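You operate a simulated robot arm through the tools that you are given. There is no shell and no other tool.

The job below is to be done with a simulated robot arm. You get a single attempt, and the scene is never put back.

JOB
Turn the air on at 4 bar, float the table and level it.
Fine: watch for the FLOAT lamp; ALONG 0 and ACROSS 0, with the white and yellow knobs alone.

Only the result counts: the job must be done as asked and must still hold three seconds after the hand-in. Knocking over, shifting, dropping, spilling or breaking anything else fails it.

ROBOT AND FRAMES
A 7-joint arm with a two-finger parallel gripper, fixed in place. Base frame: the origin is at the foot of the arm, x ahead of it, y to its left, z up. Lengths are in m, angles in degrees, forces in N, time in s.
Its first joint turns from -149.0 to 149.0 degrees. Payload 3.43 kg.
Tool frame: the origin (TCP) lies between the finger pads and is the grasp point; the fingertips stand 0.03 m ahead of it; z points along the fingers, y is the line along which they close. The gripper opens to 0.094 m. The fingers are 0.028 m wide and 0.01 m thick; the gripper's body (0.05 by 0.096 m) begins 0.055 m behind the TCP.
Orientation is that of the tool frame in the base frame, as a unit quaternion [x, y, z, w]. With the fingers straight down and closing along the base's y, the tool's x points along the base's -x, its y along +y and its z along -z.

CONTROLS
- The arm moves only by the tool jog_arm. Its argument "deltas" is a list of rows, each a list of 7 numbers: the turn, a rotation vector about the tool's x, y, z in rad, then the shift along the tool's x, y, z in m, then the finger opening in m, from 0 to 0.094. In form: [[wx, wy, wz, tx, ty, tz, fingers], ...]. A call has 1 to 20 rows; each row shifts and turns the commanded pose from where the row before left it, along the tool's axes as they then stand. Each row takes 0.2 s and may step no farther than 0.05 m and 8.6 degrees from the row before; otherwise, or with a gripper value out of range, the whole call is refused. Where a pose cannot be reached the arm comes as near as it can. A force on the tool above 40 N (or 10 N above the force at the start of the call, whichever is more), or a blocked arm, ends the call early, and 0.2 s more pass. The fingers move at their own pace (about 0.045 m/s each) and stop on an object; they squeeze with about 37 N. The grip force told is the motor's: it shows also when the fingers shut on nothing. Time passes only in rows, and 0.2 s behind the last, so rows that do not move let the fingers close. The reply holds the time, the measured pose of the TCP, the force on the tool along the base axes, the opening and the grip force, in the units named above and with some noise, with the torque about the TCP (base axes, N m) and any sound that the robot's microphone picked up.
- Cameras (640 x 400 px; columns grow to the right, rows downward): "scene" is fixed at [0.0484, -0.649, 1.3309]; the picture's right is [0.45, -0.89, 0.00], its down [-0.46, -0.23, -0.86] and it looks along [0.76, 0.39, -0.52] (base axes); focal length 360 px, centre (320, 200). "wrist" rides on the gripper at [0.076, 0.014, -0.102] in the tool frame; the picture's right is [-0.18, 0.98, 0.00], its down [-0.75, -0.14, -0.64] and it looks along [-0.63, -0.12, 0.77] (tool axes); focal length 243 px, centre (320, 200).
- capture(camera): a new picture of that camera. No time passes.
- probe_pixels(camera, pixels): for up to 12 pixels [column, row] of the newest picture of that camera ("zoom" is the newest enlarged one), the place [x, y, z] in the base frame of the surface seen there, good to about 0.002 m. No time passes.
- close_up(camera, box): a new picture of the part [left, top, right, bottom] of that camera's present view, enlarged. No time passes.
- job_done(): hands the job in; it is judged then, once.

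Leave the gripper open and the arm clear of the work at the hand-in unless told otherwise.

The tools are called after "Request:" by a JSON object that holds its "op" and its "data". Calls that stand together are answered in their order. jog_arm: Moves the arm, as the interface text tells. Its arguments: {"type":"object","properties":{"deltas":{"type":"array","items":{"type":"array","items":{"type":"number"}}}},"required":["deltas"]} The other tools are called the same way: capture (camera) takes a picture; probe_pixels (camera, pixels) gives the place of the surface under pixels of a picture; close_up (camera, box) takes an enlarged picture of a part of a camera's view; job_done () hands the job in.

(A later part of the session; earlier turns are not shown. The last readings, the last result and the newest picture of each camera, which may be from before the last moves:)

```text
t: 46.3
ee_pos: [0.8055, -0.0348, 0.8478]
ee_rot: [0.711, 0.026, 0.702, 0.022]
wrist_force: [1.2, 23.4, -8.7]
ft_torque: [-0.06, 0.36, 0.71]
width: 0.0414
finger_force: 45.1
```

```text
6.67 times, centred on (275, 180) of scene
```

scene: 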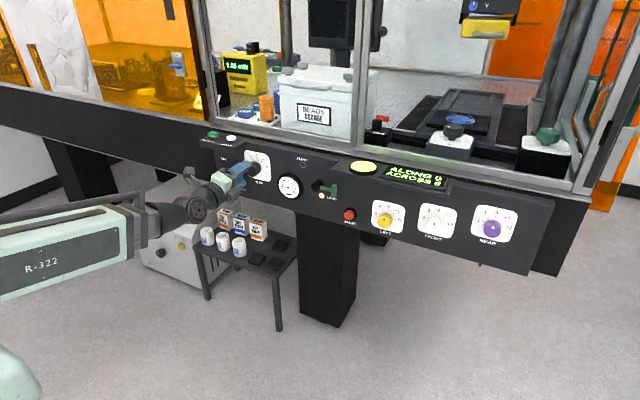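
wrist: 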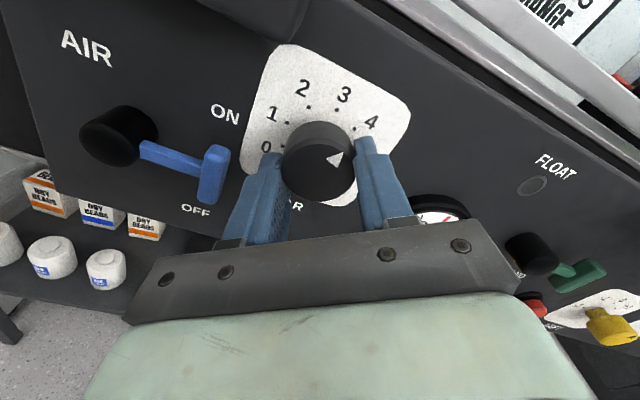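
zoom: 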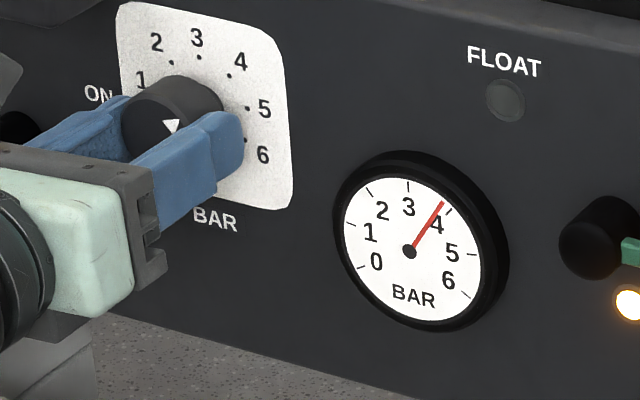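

The needle lags behind the knob; it is now about 3.85. I'll hold still for a second and read it again.

Request:
{"op": "jog_arm", "data": {"deltas": [[0, 0, 0, 0, -0.001, 0, 0.03], [0, 0, 0, 0, 0, 0, 0.03], [0, 0, 0, 0, 0, 0, 0.03], [0, 0, 0, 0, 0, 0, 0.03], [0, 0, 0, 0, 0, 0, 0.03]]}}

Request:
{"op": "close_up", "data": {"camera": "scene", "box": [270, 165, 310, 207]}}

Request:
{"op": "capture", "data": {"camera": "wrist"}}

```text
t: 47.5
ee_pos: [0.8053, -0.0354, 0.8469]
ee_rot: [0.71, 0.025, 0.703, 0.02]
wrist_force: [20.0, 4.5, 17.1]
ft_torque: [-0.05, -0.69, 0.1]
width: 0.0415
finger_force: 45.4
```

```text
9.52 times, centred on (290, 186) of scene
```

zoom: 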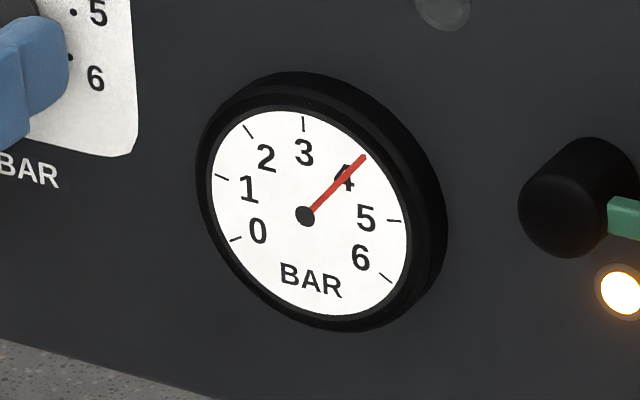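

```text
taken
```

wrist: 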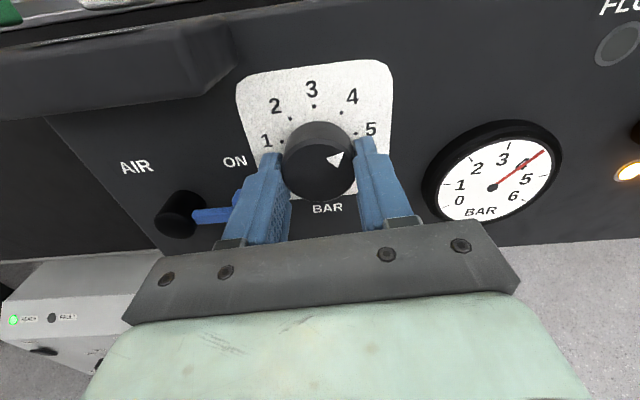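

The needle covers the 4 tick. I'll wait another second to see that it has settled before letting go.

Request:
{"op": "jog_arm", "data": {"deltas": [[0, 0, 0, 0, 0, 0, 0.03], [0, 0, 0, 0, 0, 0, 0.03], [0, 0, 0, 0, 0, 0, 0.03], [0, 0, 0, 0, 0, 0, 0.03], [0, 0, 0, 0, 0, 0, 0.03], [0, 0, 0, 0, 0, 0, 0.03]]}}

Request:
{"op": "close_up", "data": {"camera": "scene", "box": [277, 172, 302, 200]}}

Request:
{"op": "close_up", "data": {"camera": "wrist", "box": [410, 110, 580, 230]}}

```text
t: 48.9
ee_pos: [0.8055, -0.0361, 0.8466]
ee_rot: [0.71, 0.026, 0.703, 0.019]
wrist_force: [31.0, -3.9, 24.4]
ft_torque: [0.04, -0.66, -0.09]
width: 0.0414
finger_force: 44.8
```

```text
14.29 times, centred on (290, 186) of scene
```

zoom: 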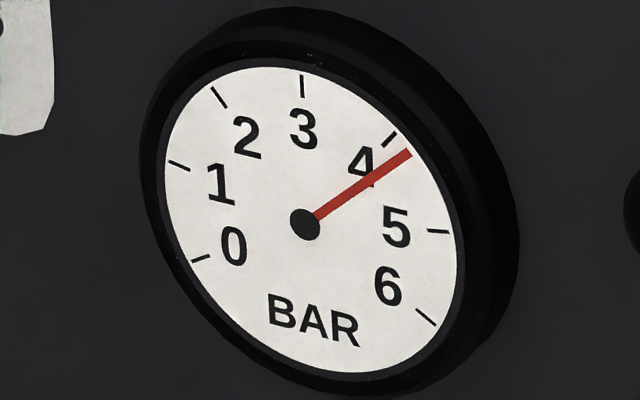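

```text
3.33 times, centred on (495, 170) of wrist
```

zoom: 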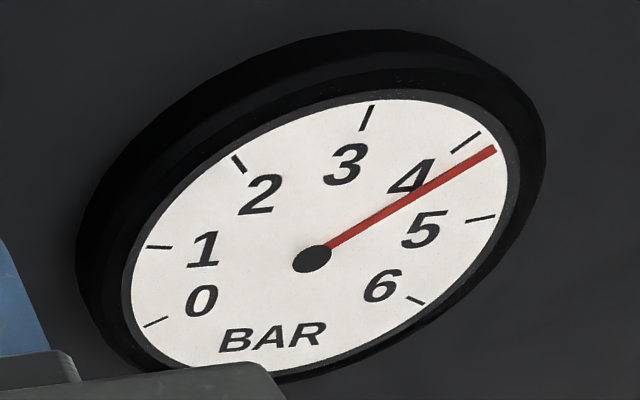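

It keeps creeping and now shows about 4.2. I'll relieve the forces and wait until it stops.

Request:
{"op": "jog_arm", "data": {"deltas": [[0, 0, 0, 0.001, 0, 0.001, 0.03], [0, 0, 0, 0, 0, 0, 0.03], [0, 0, 0, 0, 0, 0, 0.03], [0, 0, 0, 0, 0, 0, 0.03], [0, 0, 0, 0, 0, 0, 0.03], [0, 0, 0, 0, 0, 0, 0.03], [0, 0, 0, 0, 0, 0, 0.03], [0, 0, 0, 0, 0, 0, 0.03], [0, 0, 0, 0, 0, 0, 0.03], [0, 0, 0, 0, 0, 0, 0.03], [0, 0, 0, 0, 0, 0, 0.03], [0, 0, 0, 0, 0, 0, 0.03]]}}

Request:
{"op": "close_up", "data": {"camera": "wrist", "box": [410, 110, 580, 230]}}

Request:
{"op": "close_up", "data": {"camera": "wrist", "box": [230, 60, 400, 220]}}

```text
t: 51.5
ee_pos: [0.8046, -0.0342, 0.8464]
ee_rot: [0.712, 0.025, 0.701, 0.022]
wrist_force: [-28.3, -7.6, -16.6]
ft_torque: [0.04, 0.42, -0.24]
width: 0.0416
finger_force: 44.7
```

```text
3.33 times, centred on (495, 170) of wrist
```

zoom: 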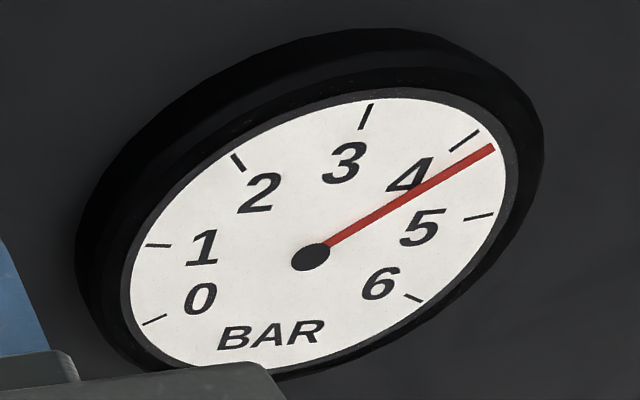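

```text
2.50 times, centred on (315, 140) of wrist
```

zoom: 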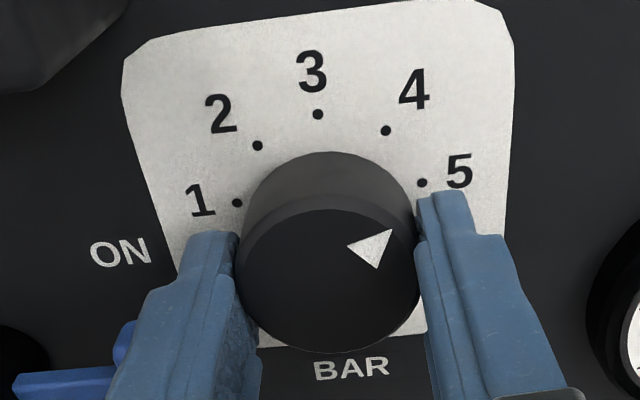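

It has settled at about 4.2. I'll turn the knob back counter-clockwise 0.15 rad (about 0.2 bar) and wait for it to settle.

Request:
{"op": "jog_arm", "data": {"deltas": [[0, 0, 0, -0.0004, 0.0002, -0.0005, 0.03], [0, 0, -0.08, 0, 0, 0, 0.03], [0, 0, -0.075, 0, 0, 0, 0.03], [0, 0, 0, 0, 0, 0, 0.03], [0, 0, 0, 0, 0, 0, 0.03], [0, 0, 0, 0, 0, 0, 0.03], [0, 0, 0, 0, 0, 0, 0.03], [0, 0, 0, 0, 0, 0, 0.03], [0, 0, 0, 0, 0, 0, 0.03], [0, 0, 0, 0, 0, 0, 0.03], [0, 0, 0, 0, 0, 0, 0.03], [0, 0, 0, 0, 0, 0, 0.03], [0, 0, 0, 0, 0, 0, 0.03], [0, 0, 0, 0, 0, 0, 0.03]]}}

Request:
{"op": "close_up", "data": {"camera": "scene", "box": [277, 172, 302, 200]}}

Request:
{"op": "capture", "data": {"camera": "wrist"}}

```text
t: 54.5
ee_pos: [0.8058, -0.0358, 0.8477]
ee_rot: [0.707, 0.081, 0.698, 0.075]
wrist_force: [-8.2, -14.2, -7.4]
ft_torque: [0.06, 0.27, -0.52]
width: 0.0411
finger_force: 45.4
```

```text
14.29 times, centred on (290, 186) of scene
```

zoom: 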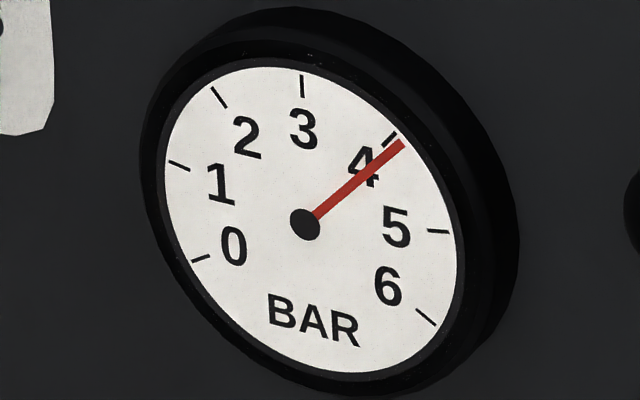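

```text
taken
```

wrist: 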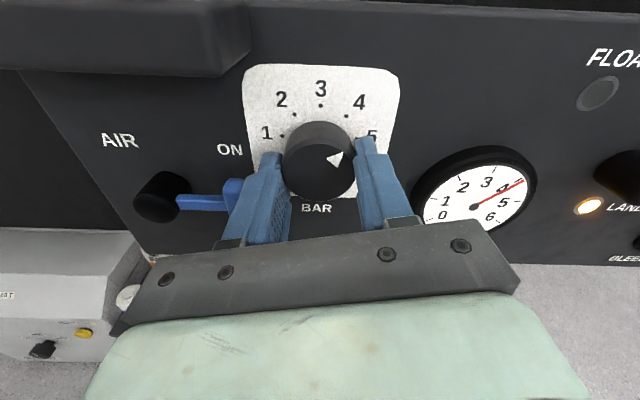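

The needle came down to about 4.1. I'll wait another 2 s to see if it is still falling.

Request:
{"op": "jog_arm", "data": {"deltas": [[0, 0, 0, 0, 0, 0, 0.03], [0, 0, 0, 0, 0, 0, 0.03], [0, 0, 0, 0, 0, 0, 0.03], [0, 0, 0, 0, 0, 0, 0.03], [0, 0, 0, 0, 0, 0, 0.03], [0, 0, 0, 0, 0, 0, 0.03], [0, 0, 0, 0, 0, 0, 0.03], [0, 0, 0, 0, 0, 0, 0.03], [0, 0, 0, 0, 0, 0, 0.03], [0, 0, 0, 0, 0, 0, 0.03]]}}

Request:
{"op": "close_up", "data": {"camera": "scene", "box": [277, 172, 302, 200]}}

Request:
{"op": "close_up", "data": {"camera": "wrist", "box": [230, 60, 400, 220]}}

```text
t: 56.7
ee_pos: [0.8051, -0.0357, 0.8468]
ee_rot: [0.707, 0.081, 0.698, 0.076]
wrist_force: [-2.6, -16.7, -2.6]
ft_torque: [0.07, 0.06, -0.52]
width: 0.0414
finger_force: 44.4
```

```text
14.29 times, centred on (290, 186) of scene
```

zoom: 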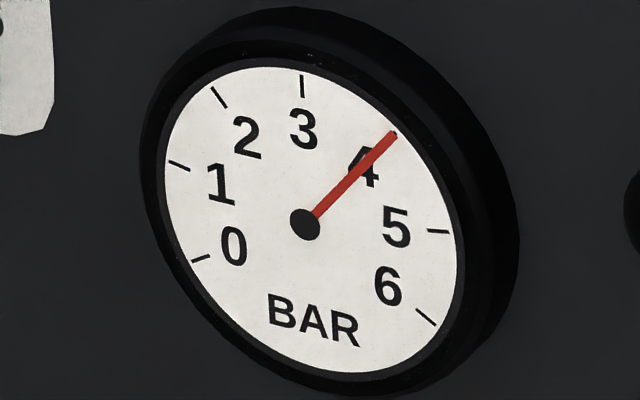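

```text
2.50 times, centred on (315, 140) of wrist
```

zoom: 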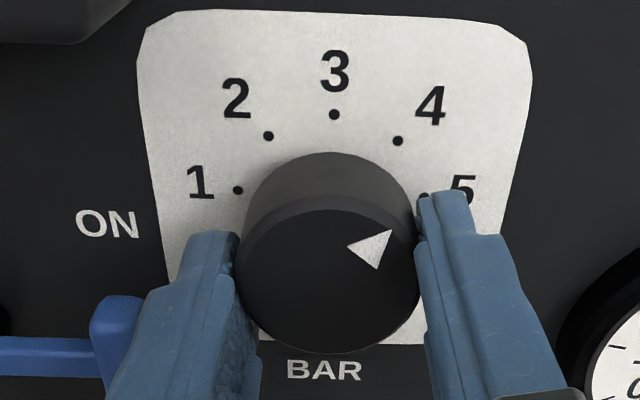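

The needle is now on 4. I'll wait once more to be sure it has stopped falling.

Request:
{"op": "jog_arm", "data": {"deltas": [[0, 0, 0, 0, 0, 0, 0.03], [0, 0, 0, 0, 0, 0, 0.03], [0, 0, 0, 0, 0, 0, 0.03], [0, 0, 0, 0, 0, 0, 0.03], [0, 0, 0, 0, 0, 0, 0.03], [0, 0, 0, 0, 0, 0, 0.03], [0, 0, 0, 0, 0, 0, 0.03], [0, 0, 0, 0, 0, 0, 0.03], [0, 0, 0, 0, 0, 0, 0.03], [0, 0, 0, 0, 0, 0, 0.03]]}}

Request:
{"op": "close_up", "data": {"camera": "scene", "box": [277, 172, 302, 200]}}

```text
t: 58.9
ee_pos: [0.806, -0.0362, 0.8483]
ee_rot: [0.707, 0.08, 0.698, 0.076]
wrist_force: [1.8, -17.1, 1.2]
ft_torque: [0.04, -0.02, -0.55]
width: 0.0414
finger_force: 44.7
```

```text
14.29 times, centred on (290, 186) of scene
```

zoom: 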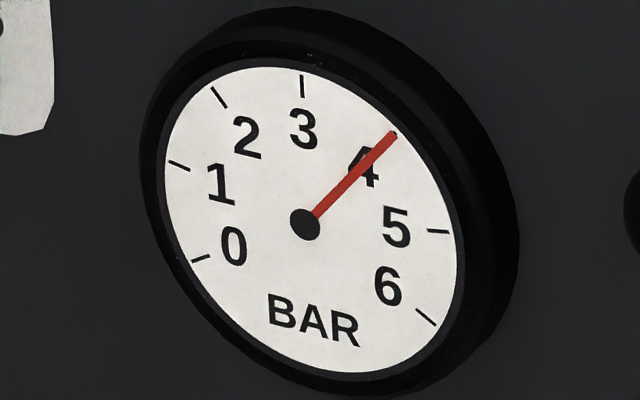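

It's steady on 4. Now I open the fingers, back straight out and read the gauge again.

Request:
{"op": "jog_arm", "data": {"deltas": [[0, 0, 0, 0, 0, 0, 0.055], [0, 0, 0, 0, 0, 0, 0.055], [0, 0, 0, 0, 0, 0, 0.055], [0, 0, 0, 0, 0, -0.015, 0.055], [0, 0, 0, 0, 0, -0.015, 0.055], [0, 0, 0, 0, 0, -0.015, 0.055], [0, 0, 0, 0, 0, 0, 0.055]]}}

Request:
{"op": "close_up", "data": {"camera": "scene", "box": [277, 172, 302, 200]}}

Request:
{"op": "capture", "data": {"camera": "wrist"}}

Request:
{"op": "close_up", "data": {"camera": "scene", "box": [220, 130, 380, 230]}}

```text
t: 60.5
ee_pos: [0.7598, -0.0351, 0.8484]
ee_rot: [0.707, 0.08, 0.698, 0.075]
wrist_force: [0.0, -0.3, -0.9]
ft_torque: [0.03, -0.01, 0.0]
width: 0.0551
finger_force: 0.1
```

```text
14.29 times, centred on (290, 186) of scene
```

zoom: 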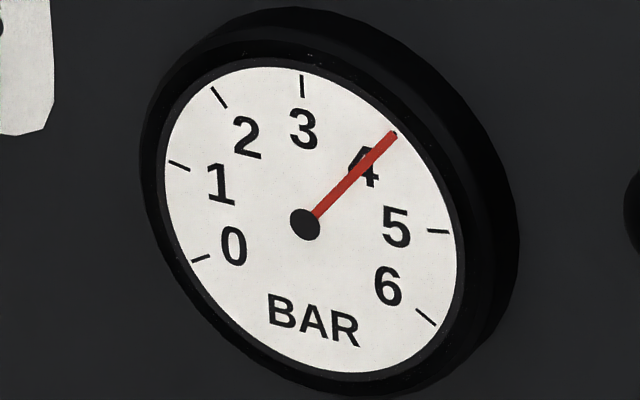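

```text
taken
```

wrist: 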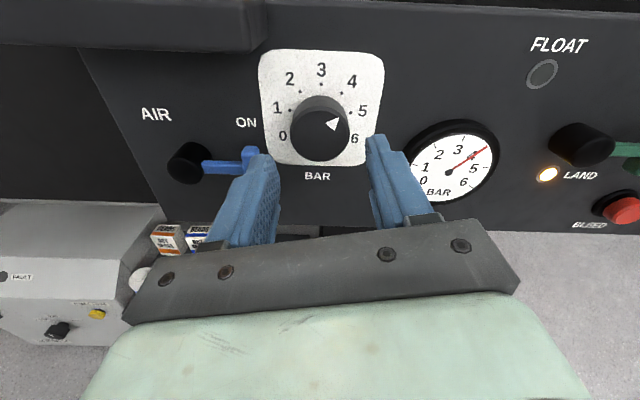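

```text
4.00 times, centred on (300, 180) of scene
```

zoom: 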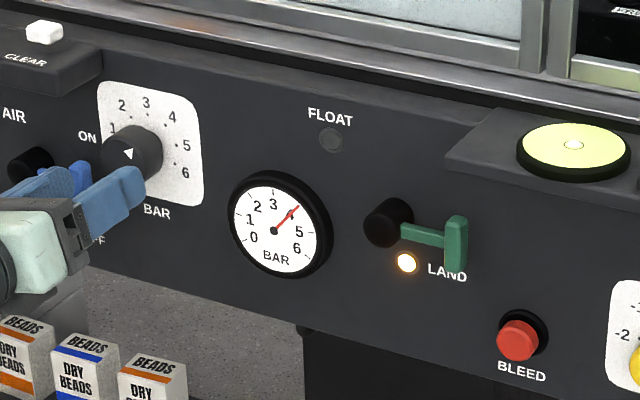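

4 bar holds. The green lever is at LAND, pointing right. By analogy with the AIR lever and the label layout it should swing up for FLOAT. I'll probe it, the shelf above it and the BLEED button.

Request:
{"op": "probe_pixels", "data": {"camera": "zoom", "pixels": [[390, 222], [425, 235], [456, 225], [456, 262], [447, 163], [470, 150], [515, 108], [520, 340], [330, 138], [406, 263], [448, 275], [540, 180]]}}

Request:
{"op": "close_up", "data": {"camera": "scene", "box": [300, 150, 360, 225]}}

```text
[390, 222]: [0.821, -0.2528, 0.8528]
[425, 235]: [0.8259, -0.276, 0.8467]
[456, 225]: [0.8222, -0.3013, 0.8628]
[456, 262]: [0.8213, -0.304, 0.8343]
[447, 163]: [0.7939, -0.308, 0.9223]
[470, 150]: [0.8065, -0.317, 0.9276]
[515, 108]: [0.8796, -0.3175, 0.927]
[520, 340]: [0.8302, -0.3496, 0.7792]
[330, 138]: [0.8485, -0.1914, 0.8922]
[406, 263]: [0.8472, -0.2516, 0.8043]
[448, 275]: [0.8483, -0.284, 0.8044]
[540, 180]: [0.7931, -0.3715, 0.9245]
```

```text
5.33 times, centred on (330, 188) of scene
```

zoom: 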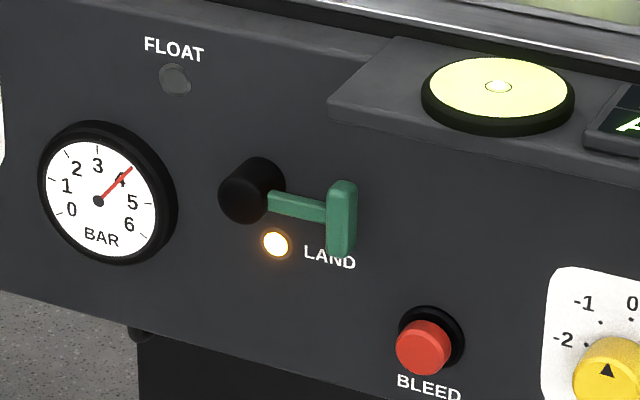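

The LAND label sits by its lamp, so I want a closer look for labels around the green lever. I'll roll the camera upright, close the fingers and move to y≈-0.25.

Request:
{"op": "jog_arm", "data": {"deltas": [[0, 0, 0.11, 0, 0, 0, 0.0], [0, 0, 0.1, 0, 0, 0, 0.0], [0, 0, 0, 0, 0.04, -0.002, 0.0], [0, 0, 0, 0, 0.04, -0.002, 0.0], [0, 0, 0, 0, 0.04, -0.002, 0.0], [0, 0, 0, 0, 0.04, -0.002, 0.0], [0, 0, 0, 0, 0.04, 0, 0.0], [0, 0, 0, 0, 0, 0, 0.0]]}}

Request:
{"op": "capture", "data": {"camera": "wrist"}}

```text
t: 62.3
ee_pos: [0.7516, -0.2352, 0.8477]
ee_rot: [0.712, 0.005, 0.702, 0.003]
wrist_force: [0.3, 0.1, -0.3]
ft_torque: [-0.01, -0.01, 0.01]
width: 0.0
finger_force: 33.1
```

```text
taken
```

wrist: 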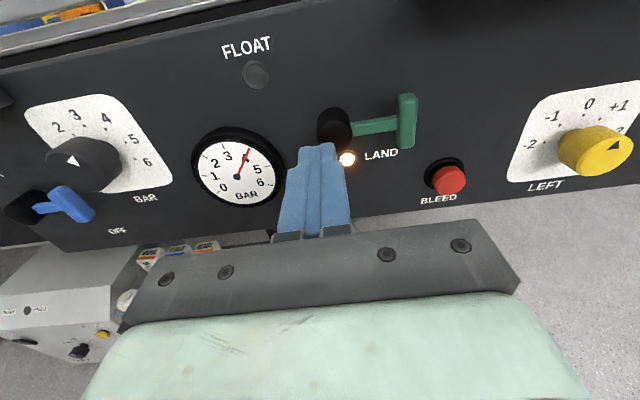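

There is no other label, so I'll push the tee upward from below. First to a point under the tee at y≈-0.3025, z≈0.80, clear of BLEED, then forward.

Request:
{"op": "jog_arm", "data": {"deltas": [[0, 0, 0, -0.0245, 0.0335, 0, 0.0], [0, 0, 0, -0.0235, 0.0335, 0, 0.0], [0, 0, 0, 0, 0, 0.02, 0.0], [0, 0, 0, 0, 0, 0.02, 0.0], [0, 0, 0, 0, 0, 0.0155, 0.0], [0, 0, 0, 0, 0, 0, 0.0]]}}

Request:
{"op": "capture", "data": {"camera": "wrist"}}

Request:
{"op": "close_up", "data": {"camera": "scene", "box": [260, 140, 390, 230]}}

```text
t: 63.7
ee_pos: [0.8094, -0.3001, 0.8017]
ee_rot: [0.712, 0.005, 0.702, 0.003]
wrist_force: [0.1, -0.2, 0.0]
ft_torque: [0.01, -0.03, 0.01]
width: 0.0
finger_force: 33.1
```

```text
taken
```

wrist: 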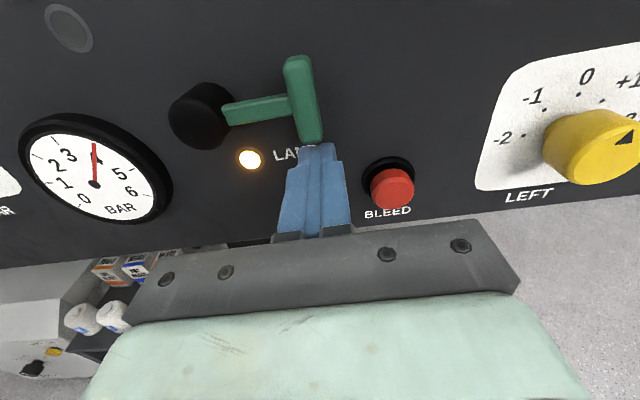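

```text
4.44 times, centred on (325, 185) of scene
```

zoom: 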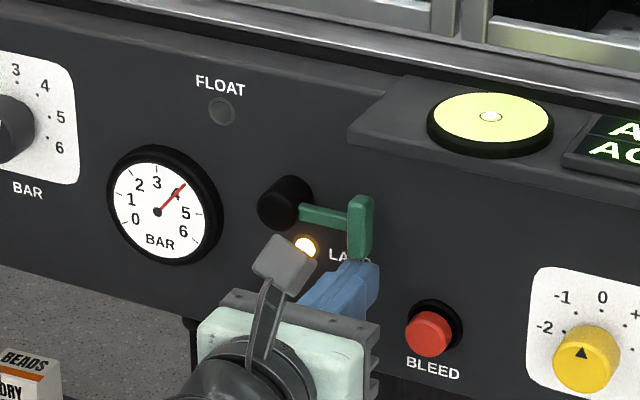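

The fingers are under the tee. I push up along the arc, the first 30°.

Request:
{"op": "jog_arm", "data": {"deltas": [[0, 0, 0, 0.012, 0.001, 0, 0.0], [0, 0, 0, 0.014, 0.007, 0, 0.0], [0, 0, 0, 0.015, 0.004, 0, 0.0], [0, 0, 0, 0, 0, 0, 0.0]]}}

Request:
{"op": "close_up", "data": {"camera": "scene", "box": [260, 140, 390, 230]}}

```text
t: 64.7
ee_pos: [0.809, -0.3141, 0.8422]
ee_rot: [0.712, 0.005, 0.703, 0.002]
wrist_force: [-0.8, 0.1, -1.0]
ft_torque: [-0.01, 0.02, -0.01]
width: 0.0
finger_force: 33.1
```

```text
4.44 times, centred on (325, 185) of scene
```

zoom: 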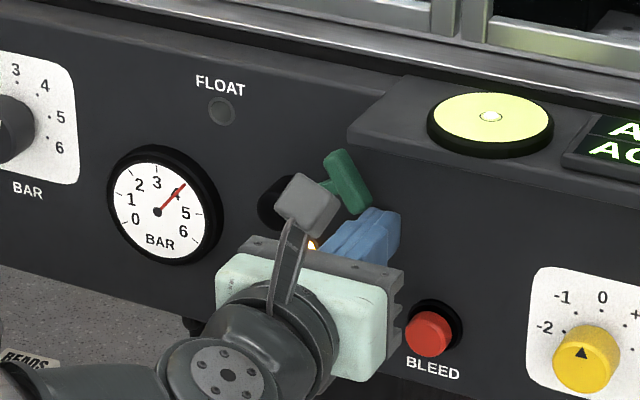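

The lever swings up freely. I'll continue the arc to vertical.

Request:
{"op": "jog_arm", "data": {"deltas": [[0, 0, 0, 0.016, 0.0, 0, 0.0], [0, 0, 0, 0.016, -0.006, 0, 0.0], [0, 0, 0, 0.014, -0.0115, 0, 0.0], [0, 0, 0, 0, 0, 0, 0.0]]}}

Request:
{"op": "close_up", "data": {"camera": "scene", "box": [260, 140, 390, 230]}}

```text
t: 65.7
ee_pos: [0.8086, -0.296, 0.8892]
ee_rot: [0.712, 0.006, 0.702, 0.002]
wrist_force: [0.0, 0.6, -0.2]
ft_torque: [0.0, -0.01, -0.03]
width: 0.0001
finger_force: 33.5
```

```text
4.44 times, centred on (325, 185) of scene
```

zoom: 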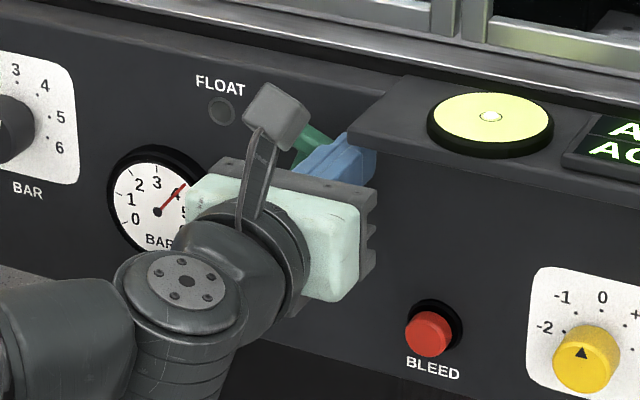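

Almost vertical, with very little force. Two more small pushes toward +y to reach the stop.

Request:
{"op": "jog_arm", "data": {"deltas": [[0, 0, 0, 0.006, -0.009, 0, 0.0], [0, 0, 0, 0.003, -0.008, 0, 0.0], [0, 0, 0, 0, -0.004, 0, 0.0], [0, 0, 0, 0, 0, 0, 0.0]]}}

Request:
{"op": "close_up", "data": {"camera": "scene", "box": [260, 120, 450, 230]}}

Request:
{"op": "capture", "data": {"camera": "wrist"}}

```text
t: 66.7
ee_pos: [0.8083, -0.2748, 0.8982]
ee_rot: [0.712, 0.005, 0.703, 0.003]
wrist_force: [-0.2, -1.2, 1.5]
ft_torque: [0.01, -0.01, -0.04]
width: 0.0001
finger_force: 32.9
```

```text
3.37 times, centred on (355, 175) of scene
```

zoom: 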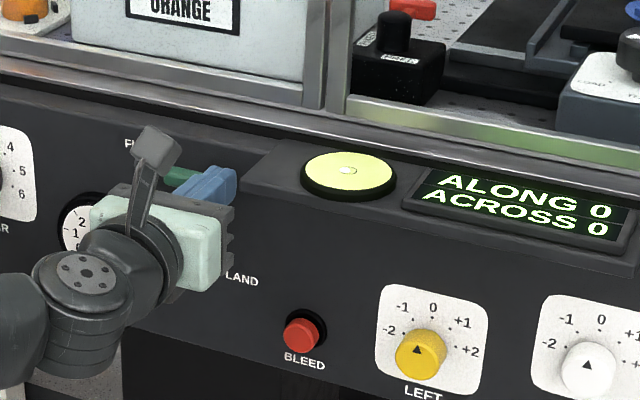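

```text
taken
```

wrist: 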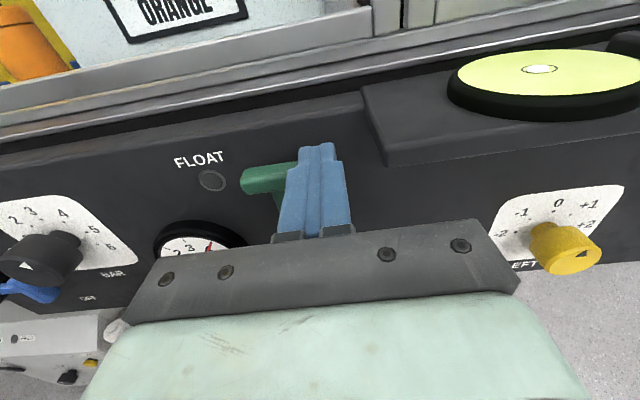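

The tee is now close to vertical, but I haven't felt the stop yet. I'll push a little further left until it resists.

Request:
{"op": "jog_arm", "data": {"deltas": [[0, 0, 0, 0, -0.004, 0, 0.0], [0, 0, 0, 0, -0.004, 0, 0.0], [0, 0, 0, 0, 0, 0, 0.0]]}}

Request:
{"op": "capture", "data": {"camera": "wrist"}}

```text
t: 67.3
ee_pos: [0.8091, -0.274, 0.8991]
ee_rot: [0.712, -0.003, 0.702, 0.009]
wrist_force: [-3.3, -9.0, -0.8]
ft_torque: [-0.02, -0.01, -0.08]
width: 0.0001
finger_force: 33.0
stopped in row 3: the force on the tool passed its limit at 44 N (the readings are from after the stop); the commanded pose is now the measured one
```

```text
taken
```

wrist: 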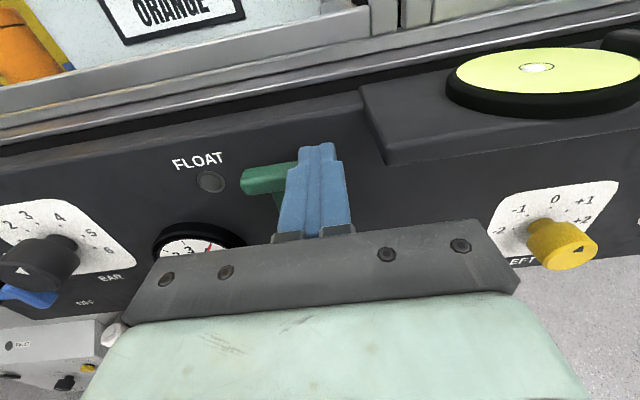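

It met its stop. I'll ease off right by 4 mm and back away, then look for the FLOAT lamp.

Request:
{"op": "jog_arm", "data": {"deltas": [[0, 0, 0, -0.002, 0.005, 0, 0.0], [0, 0, 0, 0, 0, -0.03, 0.0], [0, 0, 0, 0, 0, -0.03, 0.0], [0, 0, 0, -0.03, 0.03, 0, 0.0], [0, 0, 0, -0.03, 0.03, 0, 0.0], [0, 0, 0, 0, 0, 0, 0.0]]}}

Request:
{"op": "capture", "data": {"camera": "scene"}}

Request:
{"op": "close_up", "data": {"camera": "scene", "box": [190, 120, 460, 240]}}

Request:
{"op": "capture", "data": {"camera": "wrist"}}

```text
t: 68.7
ee_pos: [0.7451, -0.3392, 0.8375]
ee_rot: [0.713, 0.0, 0.701, 0.008]
wrist_force: [-0.4, 0.7, -0.2]
ft_torque: [0.0, 0.03, -0.02]
width: 0.0003
finger_force: 32.9
```

```text
taken
```

scene: 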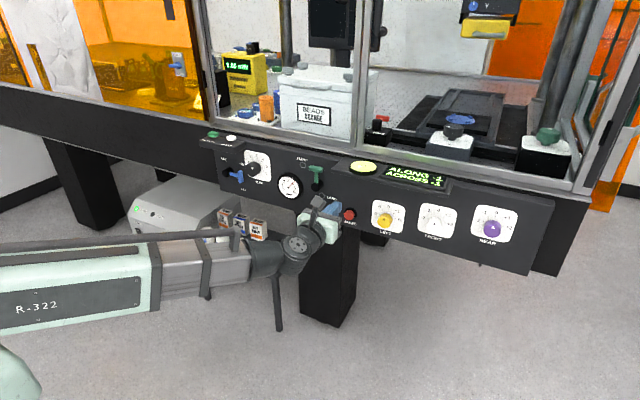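

```text
2.37 times, centred on (325, 180) of scene
```

zoom: 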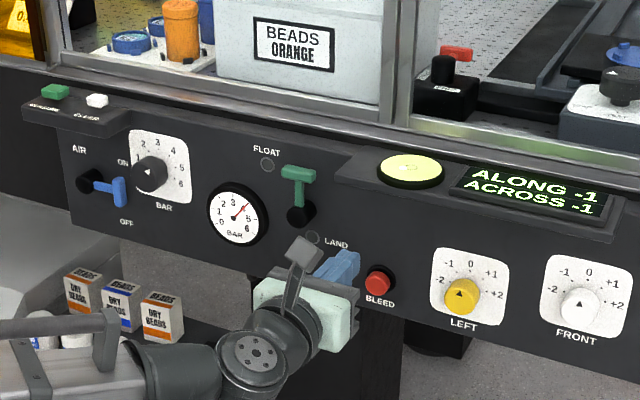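

```text
taken
```

wrist: 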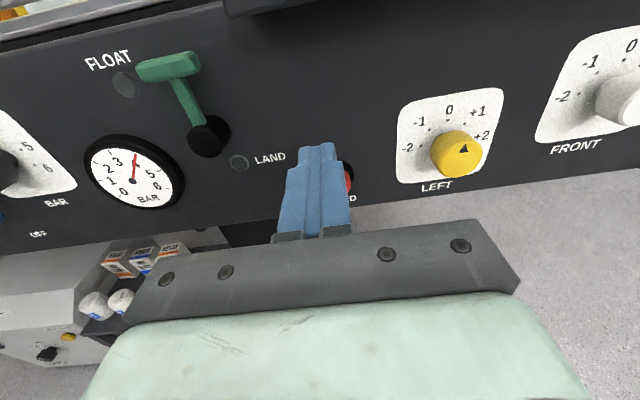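

The LAND lamp is out, FLOAT isn't lit yet and the display reads ALONG -1, ACROSS -1. The table is rising, so I'll wait a few seconds.

Request:
{"op": "jog_arm", "data": {"deltas": [[0, 0, 0, 0, 0, 0, 0.0], [0, 0, 0, 0, 0, 0, 0.0], [0, 0, 0, 0, 0, 0, 0.0], [0, 0, 0, 0, 0, 0, 0.0], [0, 0, 0, 0, 0, 0, 0.0], [0, 0, 0, 0, 0, 0, 0.0], [0, 0, 0, 0, 0, 0, 0.0], [0, 0, 0, 0, 0, 0, 0.0], [0, 0, 0, 0, 0, 0, 0.0], [0, 0, 0, 0, 0, 0, 0.0], [0, 0, 0, 0, 0, 0, 0.0], [0, 0, 0, 0, 0, 0, 0.0], [0, 0, 0, 0, 0, 0, 0.0], [0, 0, 0, 0, 0, 0, 0.0], [0, 0, 0, 0, 0, 0, 0.0]]}}

Request:
{"op": "close_up", "data": {"camera": "scene", "box": [190, 120, 460, 240]}}

Request:
{"op": "close_up", "data": {"camera": "scene", "box": [340, 150, 460, 200]}}

```text
t: 71.9
ee_pos: [0.7447, -0.339, 0.8398]
ee_rot: [0.713, -0.001, 0.701, 0.008]
wrist_force: [0.0, -0.2, 0.3]
ft_torque: [-0.03, 0.0, 0.01]
width: 0.0
finger_force: 33.0
```

```text
2.37 times, centred on (325, 180) of scene
```

zoom: 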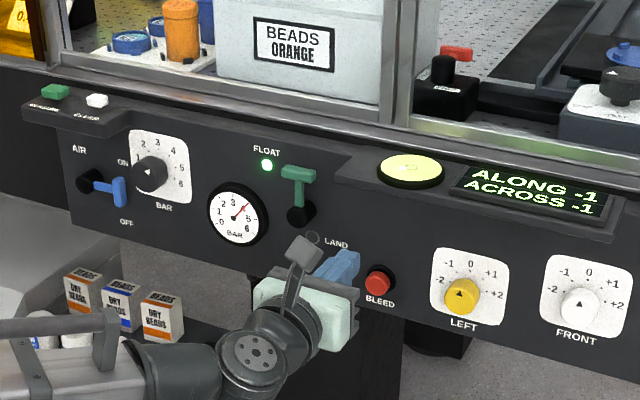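

```text
5.33 times, centred on (400, 175) of scene
```

zoom: 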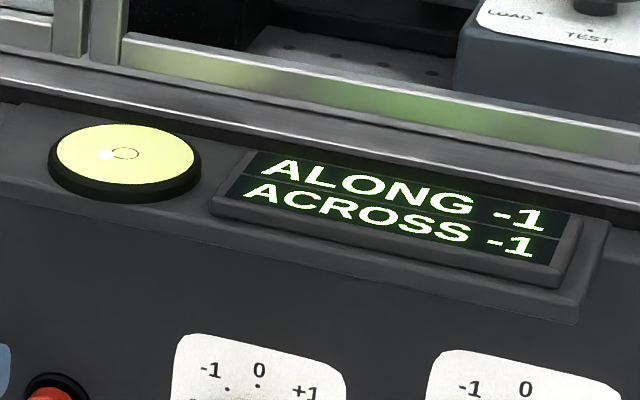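

FLOAT is lit green and the gauge is still at 4. The display reads ALONG -1, ACROSS -1. I'll probe the LEFT and FRONT knobs.

Request:
{"op": "close_up", "data": {"camera": "scene", "box": [360, 190, 460, 250]}}

```text
6.40 times, centred on (410, 220) of scene
```

zoom: 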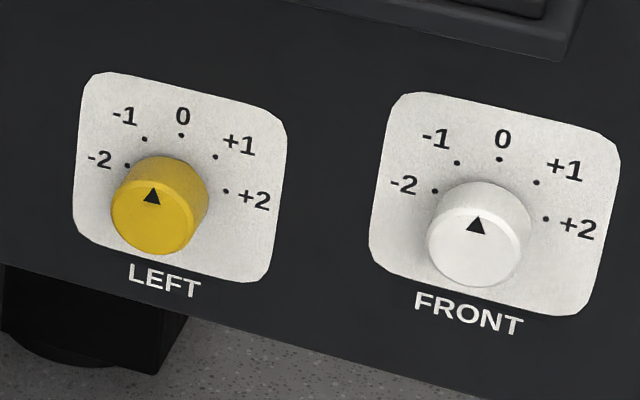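

Request:
{"op": "probe_pixels", "data": {"camera": "zoom", "pixels": [[128, 165], [145, 139], [181, 135], [215, 156], [226, 191], [151, 212], [435, 190], [457, 163], [500, 159], [537, 182], [546, 219], [473, 242]]}}

Request:
{"op": "probe_pixels", "data": {"camera": "zoom", "pixels": [[115, 210], [192, 220], [152, 250], [155, 182], [432, 235], [518, 250], [474, 282], [477, 212]]}}

```text
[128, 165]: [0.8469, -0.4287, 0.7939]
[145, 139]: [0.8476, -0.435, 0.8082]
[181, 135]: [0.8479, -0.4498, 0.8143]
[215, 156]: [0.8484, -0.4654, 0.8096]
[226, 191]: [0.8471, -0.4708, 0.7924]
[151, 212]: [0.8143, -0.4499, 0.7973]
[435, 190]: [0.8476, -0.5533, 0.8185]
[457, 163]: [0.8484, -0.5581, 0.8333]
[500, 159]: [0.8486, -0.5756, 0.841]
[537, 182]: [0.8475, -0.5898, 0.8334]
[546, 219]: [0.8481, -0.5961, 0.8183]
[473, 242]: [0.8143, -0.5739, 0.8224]
```

```text
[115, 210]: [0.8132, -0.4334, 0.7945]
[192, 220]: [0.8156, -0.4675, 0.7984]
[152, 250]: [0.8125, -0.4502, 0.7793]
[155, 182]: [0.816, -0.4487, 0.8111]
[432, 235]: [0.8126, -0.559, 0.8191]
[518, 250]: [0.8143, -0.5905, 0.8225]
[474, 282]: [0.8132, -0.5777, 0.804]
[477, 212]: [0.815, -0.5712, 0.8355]
```

LEFT's axis is at (y -0.450, z 0.793) and FRONT's at (y -0.575, z 0.819), both pointing at 0 with about 45° per unit. I'll take FRONT (white) first and move in front of it, with a mid-range roll so it can turn either way.

Request:
{"op": "jog_arm", "data": {"deltas": [[0, 0, 0, -0.004, 0.0472, 0.001, 0.055], [0, 0, 0, -0.004, 0.0472, 0.001, 0.055], [0, 0, 0, -0.004, 0.0472, 0.001, 0.055], [0, 0, 0, -0.004, 0.0472, 0.001, 0.055], [0, 0, 0, -0.004, 0.0472, 0.001, 0.055], [0, 0, -0.14, 0, 0, 0, 0.055], [0, 0, -0.14, 0, 0, 0, 0.055], [0, 0, -0.14, 0, 0, 0, 0.055], [0, 0, -0.14, 0, 0, 0, 0.055], [0, 0, -0.14, 0, 0, 0, 0.055], [0, 0, -0.14, 0, 0, 0, 0.055], [0, 0, 0, 0, 0, 0, 0.055]]}}

Request:
{"op": "capture", "data": {"camera": "wrist"}}

Request:
{"op": "capture", "data": {"camera": "scene"}}

```text
t: 74.5
ee_pos: [0.7504, -0.5735, 0.8198]
ee_rot: [0.65, 0.29, 0.638, 0.293]
wrist_force: [0.5, 0.1, 0.1]
ft_torque: [0.0, -0.01, -0.01]
width: 0.055
finger_force: 0.0
```

```text
taken
```

wrist: 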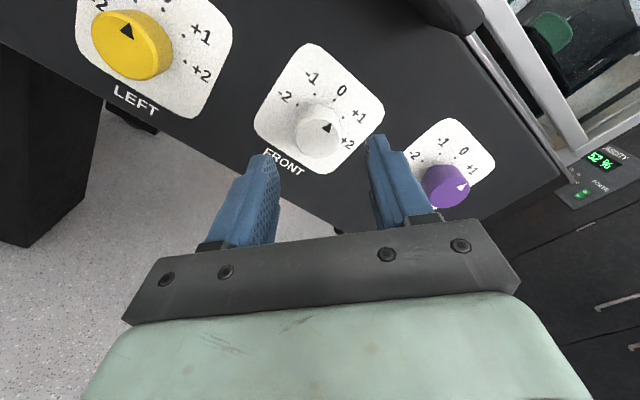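

```text
taken
```

scene: 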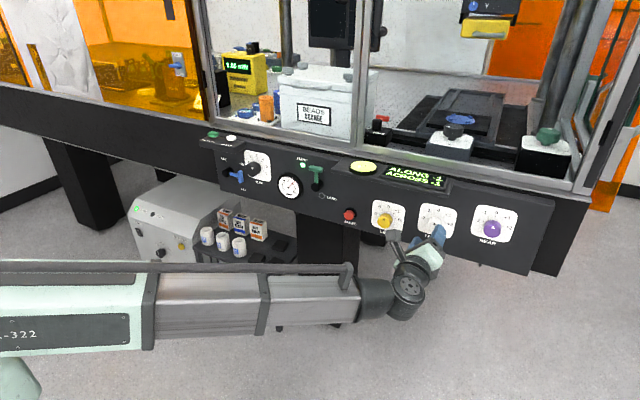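

The white knob lies between the fingers and the display is in clear view. Forward 0.056 m, then close gently.

Request:
{"op": "jog_arm", "data": {"deltas": [[0, 0, 0, 0, 0, 0.02, 0.055], [0, 0, 0, 0, 0, 0.02, 0.055], [0, 0, 0, 0, 0, 0.016, 0.055], [0, 0, 0, 0, 0, 0, 0.055]]}}

Request:
{"op": "capture", "data": {"camera": "wrist"}}

Request:
{"op": "close_up", "data": {"camera": "scene", "box": [360, 170, 520, 280]}}

```text
t: 75.5
ee_pos: [0.8046, -0.5763, 0.8195]
ee_rot: [0.651, 0.29, 0.637, 0.293]
wrist_force: [-0.2, -1.0, 0.5]
ft_torque: [0.0, -0.05, 0.04]
width: 0.0554
finger_force: 0.1
```

```text
taken
```

wrist: 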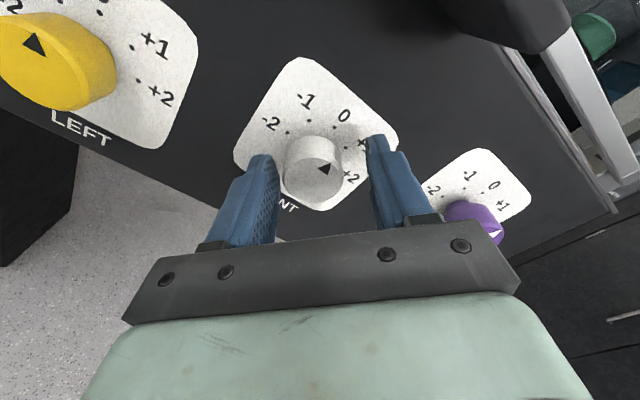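

```text
3.64 times, centred on (440, 225) of scene
```

zoom: 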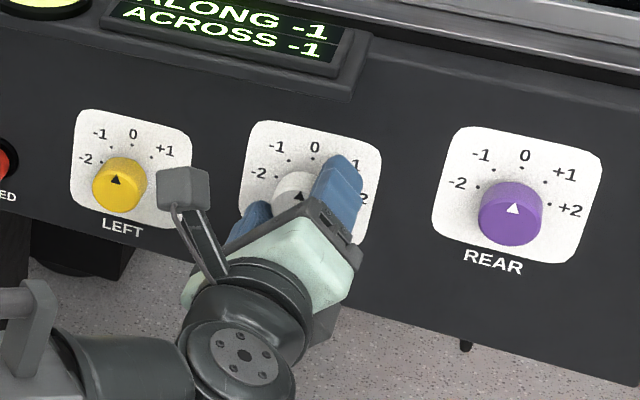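

The knob sits slightly toward the left finger, so I shift 4 mm along the tool's -y before closing.

Request:
{"op": "jog_arm", "data": {"deltas": [[0, 0, 0, 0, -0.004, 0, 0.055], [0, 0, 0, 0, 0, 0, 0.03], [0, 0, 0, 0, 0, 0, 0.025], [0, 0, 0, 0, 0, 0, 0.025], [0, 0, 0, 0, 0, 0, 0.025], [0, 0, 0, 0, 0, 0, 0.025]]}}

```text
t: 76.9
ee_pos: [0.8057, -0.5738, 0.816]
ee_rot: [0.651, 0.291, 0.638, 0.291]
wrist_force: [-1.0, 2.2, -2.6]
ft_torque: [0.02, 0.06, 0.01]
width: 0.0352
finger_force: 44.8
```

A well-centred grip. I'll turn the white knob clockwise by about 23° (half a unit) and watch the display.

Request:
{"op": "jog_arm", "data": {"deltas": [[0, 0, 0.13, 0, 0, 0, 0.025], [0, 0, 0.13, 0, 0, 0, 0.025], [0, 0, 0.13, 0, 0, 0, 0.025], [0, 0, 0, 0, 0, 0, 0.025], [0, 0, 0, 0, 0, 0, 0.025], [0, 0, 0, 0, 0, 0, 0.025], [0, 0, 0, 0, 0, 0, 0.025], [0, 0, 0, 0, 0, 0, 0.025], [0, 0, 0, 0, 0, 0, 0.025], [0, 0, 0, 0, 0, 0, 0.025]]}}

Request:
{"op": "close_up", "data": {"camera": "scene", "box": [340, 145, 480, 250]}}

Request:
{"op": "close_up", "data": {"camera": "scene", "box": [340, 150, 460, 200]}}

```text
t: 79.1
ee_pos: [0.805, -0.5742, 0.8162]
ee_rot: [0.695, 0.156, 0.682, 0.165]
wrist_force: [10.7, -18.4, 2.2]
ft_torque: [-0.01, -0.14, -0.29]
width: 0.0353
finger_force: 44.9
```

```text
3.81 times, centred on (410, 198) of scene
```

zoom: 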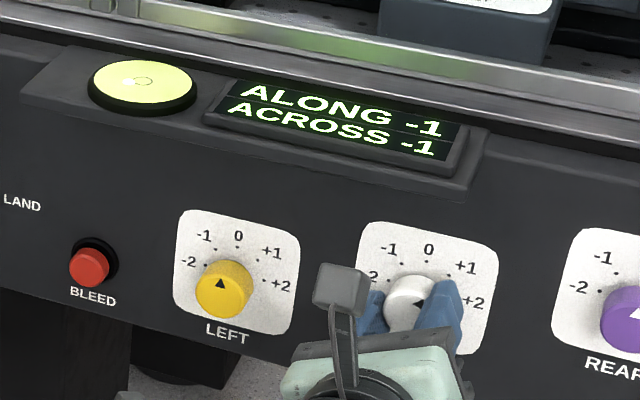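

```text
5.33 times, centred on (400, 175) of scene
```

zoom: 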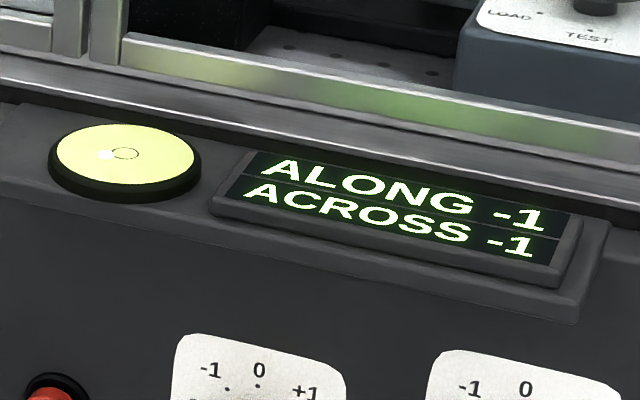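

The display hasn't changed. I'll look closer at the knob's arrow.

Request:
{"op": "close_up", "data": {"camera": "scene", "box": [415, 195, 465, 245]}}

Request:
{"op": "capture", "data": {"camera": "wrist"}}

```text
8.00 times, centred on (440, 220) of scene
```

zoom: 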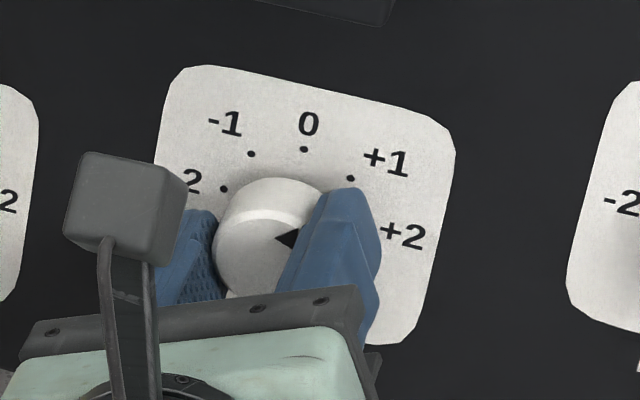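

```text
taken
```

wrist: 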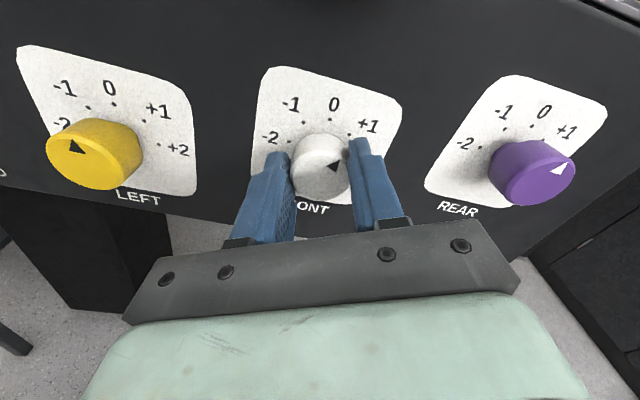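

The knob has moved to the right with the hand. I'll wait longer for a slow response.

Request:
{"op": "jog_arm", "data": {"deltas": [[0, 0, 0, 0, 0.0005, 0, 0.025], [0, 0, 0, 0, 0, 0, 0.025], [0, 0, 0, 0, 0, 0, 0.025], [0, 0, 0, 0, 0, 0, 0.025], [0, 0, 0, 0, 0, 0, 0.025], [0, 0, 0, 0, 0, 0, 0.025], [0, 0, 0, 0, 0, 0, 0.025], [0, 0, 0, 0, 0, 0, 0.025], [0, 0, 0, 0, 0, 0, 0.025], [0, 0, 0, 0, 0, 0, 0.025], [0, 0, 0, 0, 0, 0, 0.025], [0, 0, 0, 0, 0, 0, 0.025]]}}

Request:
{"op": "close_up", "data": {"camera": "scene", "box": [340, 150, 460, 200]}}

Request:
{"op": "close_up", "data": {"camera": "scene", "box": [265, 140, 345, 210]}}

```text
t: 81.7
ee_pos: [0.8053, -0.574, 0.8162]
ee_rot: [0.696, 0.158, 0.682, 0.164]
wrist_force: [-5.0, -17.9, -7.6]
ft_torque: [-0.01, 0.35, -0.56]
width: 0.0351
finger_force: 44.8
```

```text
5.33 times, centred on (400, 175) of scene
```

zoom: 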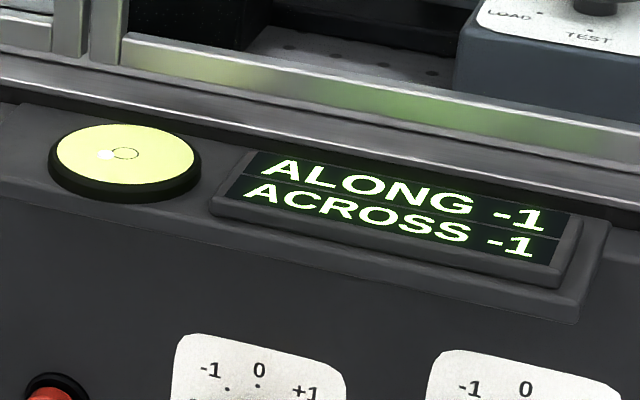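

```text
5.71 times, centred on (305, 175) of scene
```

zoom: 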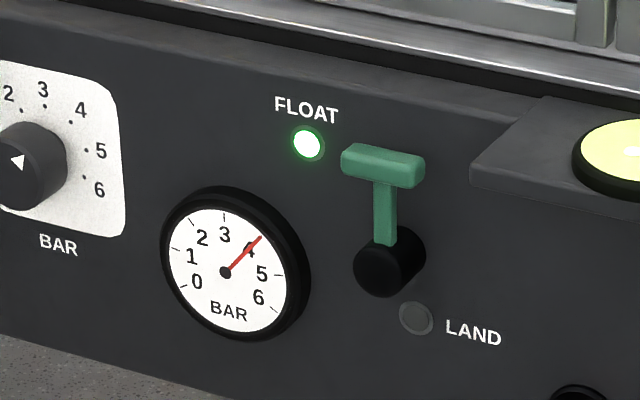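

FLOAT is lit, the gauge is on 4 and there's still no change. The knob may need a whole unit, so I turn another 23°, to about +1.

Request:
{"op": "jog_arm", "data": {"deltas": [[0, 0, 0.13, 0, 0.0003, 0, 0.025], [0, 0, 0.13, 0, 0, 0, 0.025], [0, 0, 0.13, 0, 0, 0, 0.025], [0, 0, 0, 0, 0, 0, 0.025], [0, 0, 0, 0, 0, 0, 0.025], [0, 0, 0, 0, 0, 0, 0.025], [0, 0, 0, 0, 0, 0, 0.025], [0, 0, 0, 0, 0, 0, 0.025], [0, 0, 0, 0, 0, 0, 0.025], [0, 0, 0, 0, 0, 0, 0.025], [0, 0, 0, 0, 0, 0, 0.025], [0, 0, 0, 0, 0, 0, 0.025], [0, 0, 0, 0, 0, 0, 0.025], [0, 0, 0, 0, 0, 0, 0.025]]}}

Request:
{"op": "close_up", "data": {"camera": "scene", "box": [340, 150, 460, 200]}}

Request:
{"op": "close_up", "data": {"camera": "wrist", "box": [230, 60, 430, 210]}}

```text
t: 84.0
ee_pos: [0.8055, -0.574, 0.8179]
ee_rot: [0.712, 0.016, 0.701, 0.031]
wrist_force: [-6.7, -3.0, -2.2]
ft_torque: [0.03, -0.38, 0.42]
width: 0.0354
finger_force: 44.9
stopped in row 11: the force on the tool passed its limit at 40 N (the readings are from after the stop); the commanded pose is now the measured one
```

```text
5.33 times, centred on (400, 175) of scene
```

zoom: 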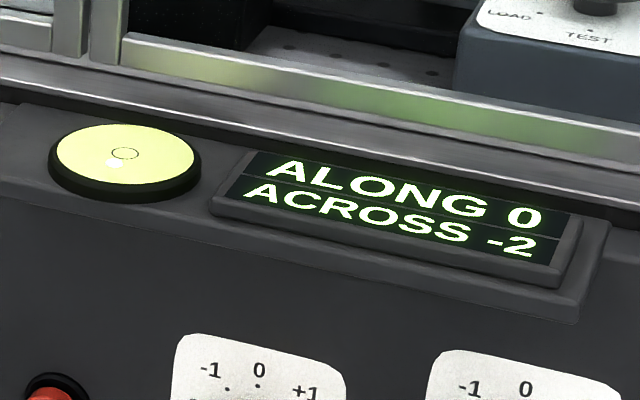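

```text
2.67 times, centred on (330, 135) of wrist
```

zoom: 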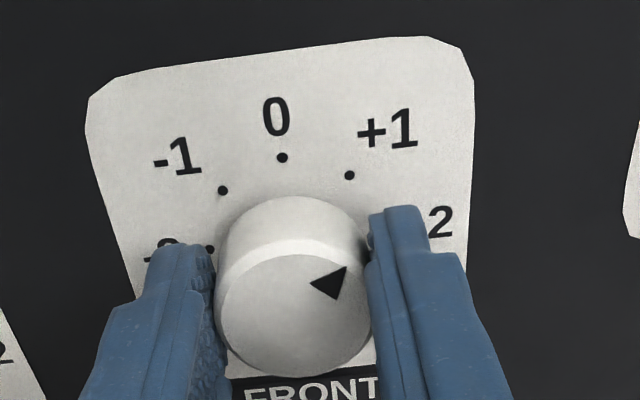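

FRONT at +1 gives ALONG 0, ACROSS -2, so one unit of FRONT changes ALONG by +1 and ACROSS by -1. FRONT therefore belongs at -1, with LEFT then fixing ALONG. I'll turn the white knob back counter-clockwise in stages.

Request:
{"op": "jog_arm", "data": {"deltas": [[0, 0, -0.13, 0, 0, 0, 0.025], [0, 0, -0.13, 0, 0, 0, 0.025], [0, 0, -0.13, 0, 0, 0, 0.025], [0, 0, -0.13, 0, 0, 0, 0.025], [0, 0, -0.13, 0, 0, 0, 0.025], [0, 0, -0.13, 0, 0, 0, 0.025], [0, 0, 0, 0, 0, 0, 0.025]]}}

Request:
{"op": "close_up", "data": {"camera": "scene", "box": [340, 145, 480, 250]}}

```text
t: 85.6
ee_pos: [0.8043, -0.5736, 0.8171]
ee_rot: [0.652, 0.289, 0.637, 0.294]
wrist_force: [-11.4, 6.7, -1.1]
ft_torque: [0.02, -0.1, 0.28]
width: 0.035
finger_force: 44.7
```

```text
3.81 times, centred on (410, 198) of scene
```

zoom: 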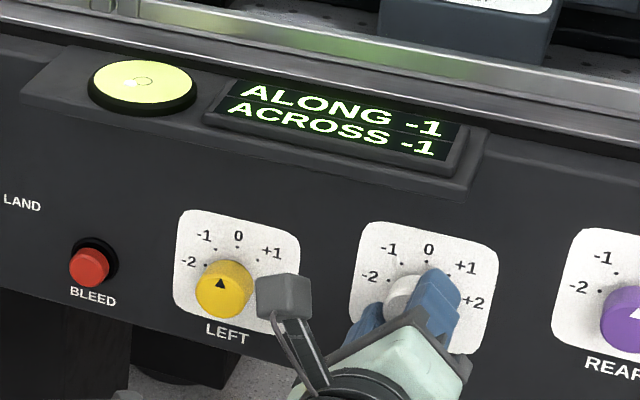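

Back at 0 with ALONG -1, ACROSS -1. Low force, so I continue another 45° counter-clockwise.

Request:
{"op": "jog_arm", "data": {"deltas": [[0, 0, -0.13, 0, 0, 0, 0.025], [0, 0, -0.13, 0, 0, 0, 0.025], [0, 0, -0.13, 0, 0, 0, 0.025], [0, 0, -0.13, 0, 0, 0, 0.025], [0, 0, -0.13, 0, 0, 0, 0.025], [0, 0, -0.13, 0, 0, 0, 0.025], [0, 0, 0, 0, 0, 0, 0.025], [0, 0, 0, 0, 0, 0, 0.025]]}}

Request:
{"op": "close_up", "data": {"camera": "scene", "box": [340, 145, 480, 250]}}

Request:
{"op": "capture", "data": {"camera": "wrist"}}

```text
t: 87.4
ee_pos: [0.8066, -0.5737, 0.8155]
ee_rot: [0.493, 0.516, 0.476, 0.514]
wrist_force: [-11.4, 23.7, -27.0]
ft_torque: [0.11, 0.22, -0.07]
width: 0.0352
finger_force: 45.0
```

```text
3.81 times, centred on (410, 198) of scene
```

zoom: 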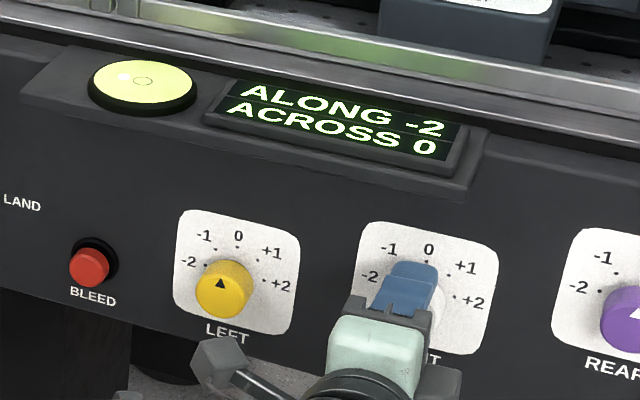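

```text
taken
```

wrist: 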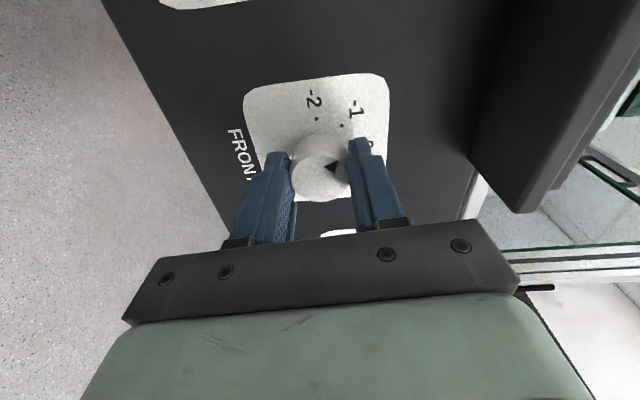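

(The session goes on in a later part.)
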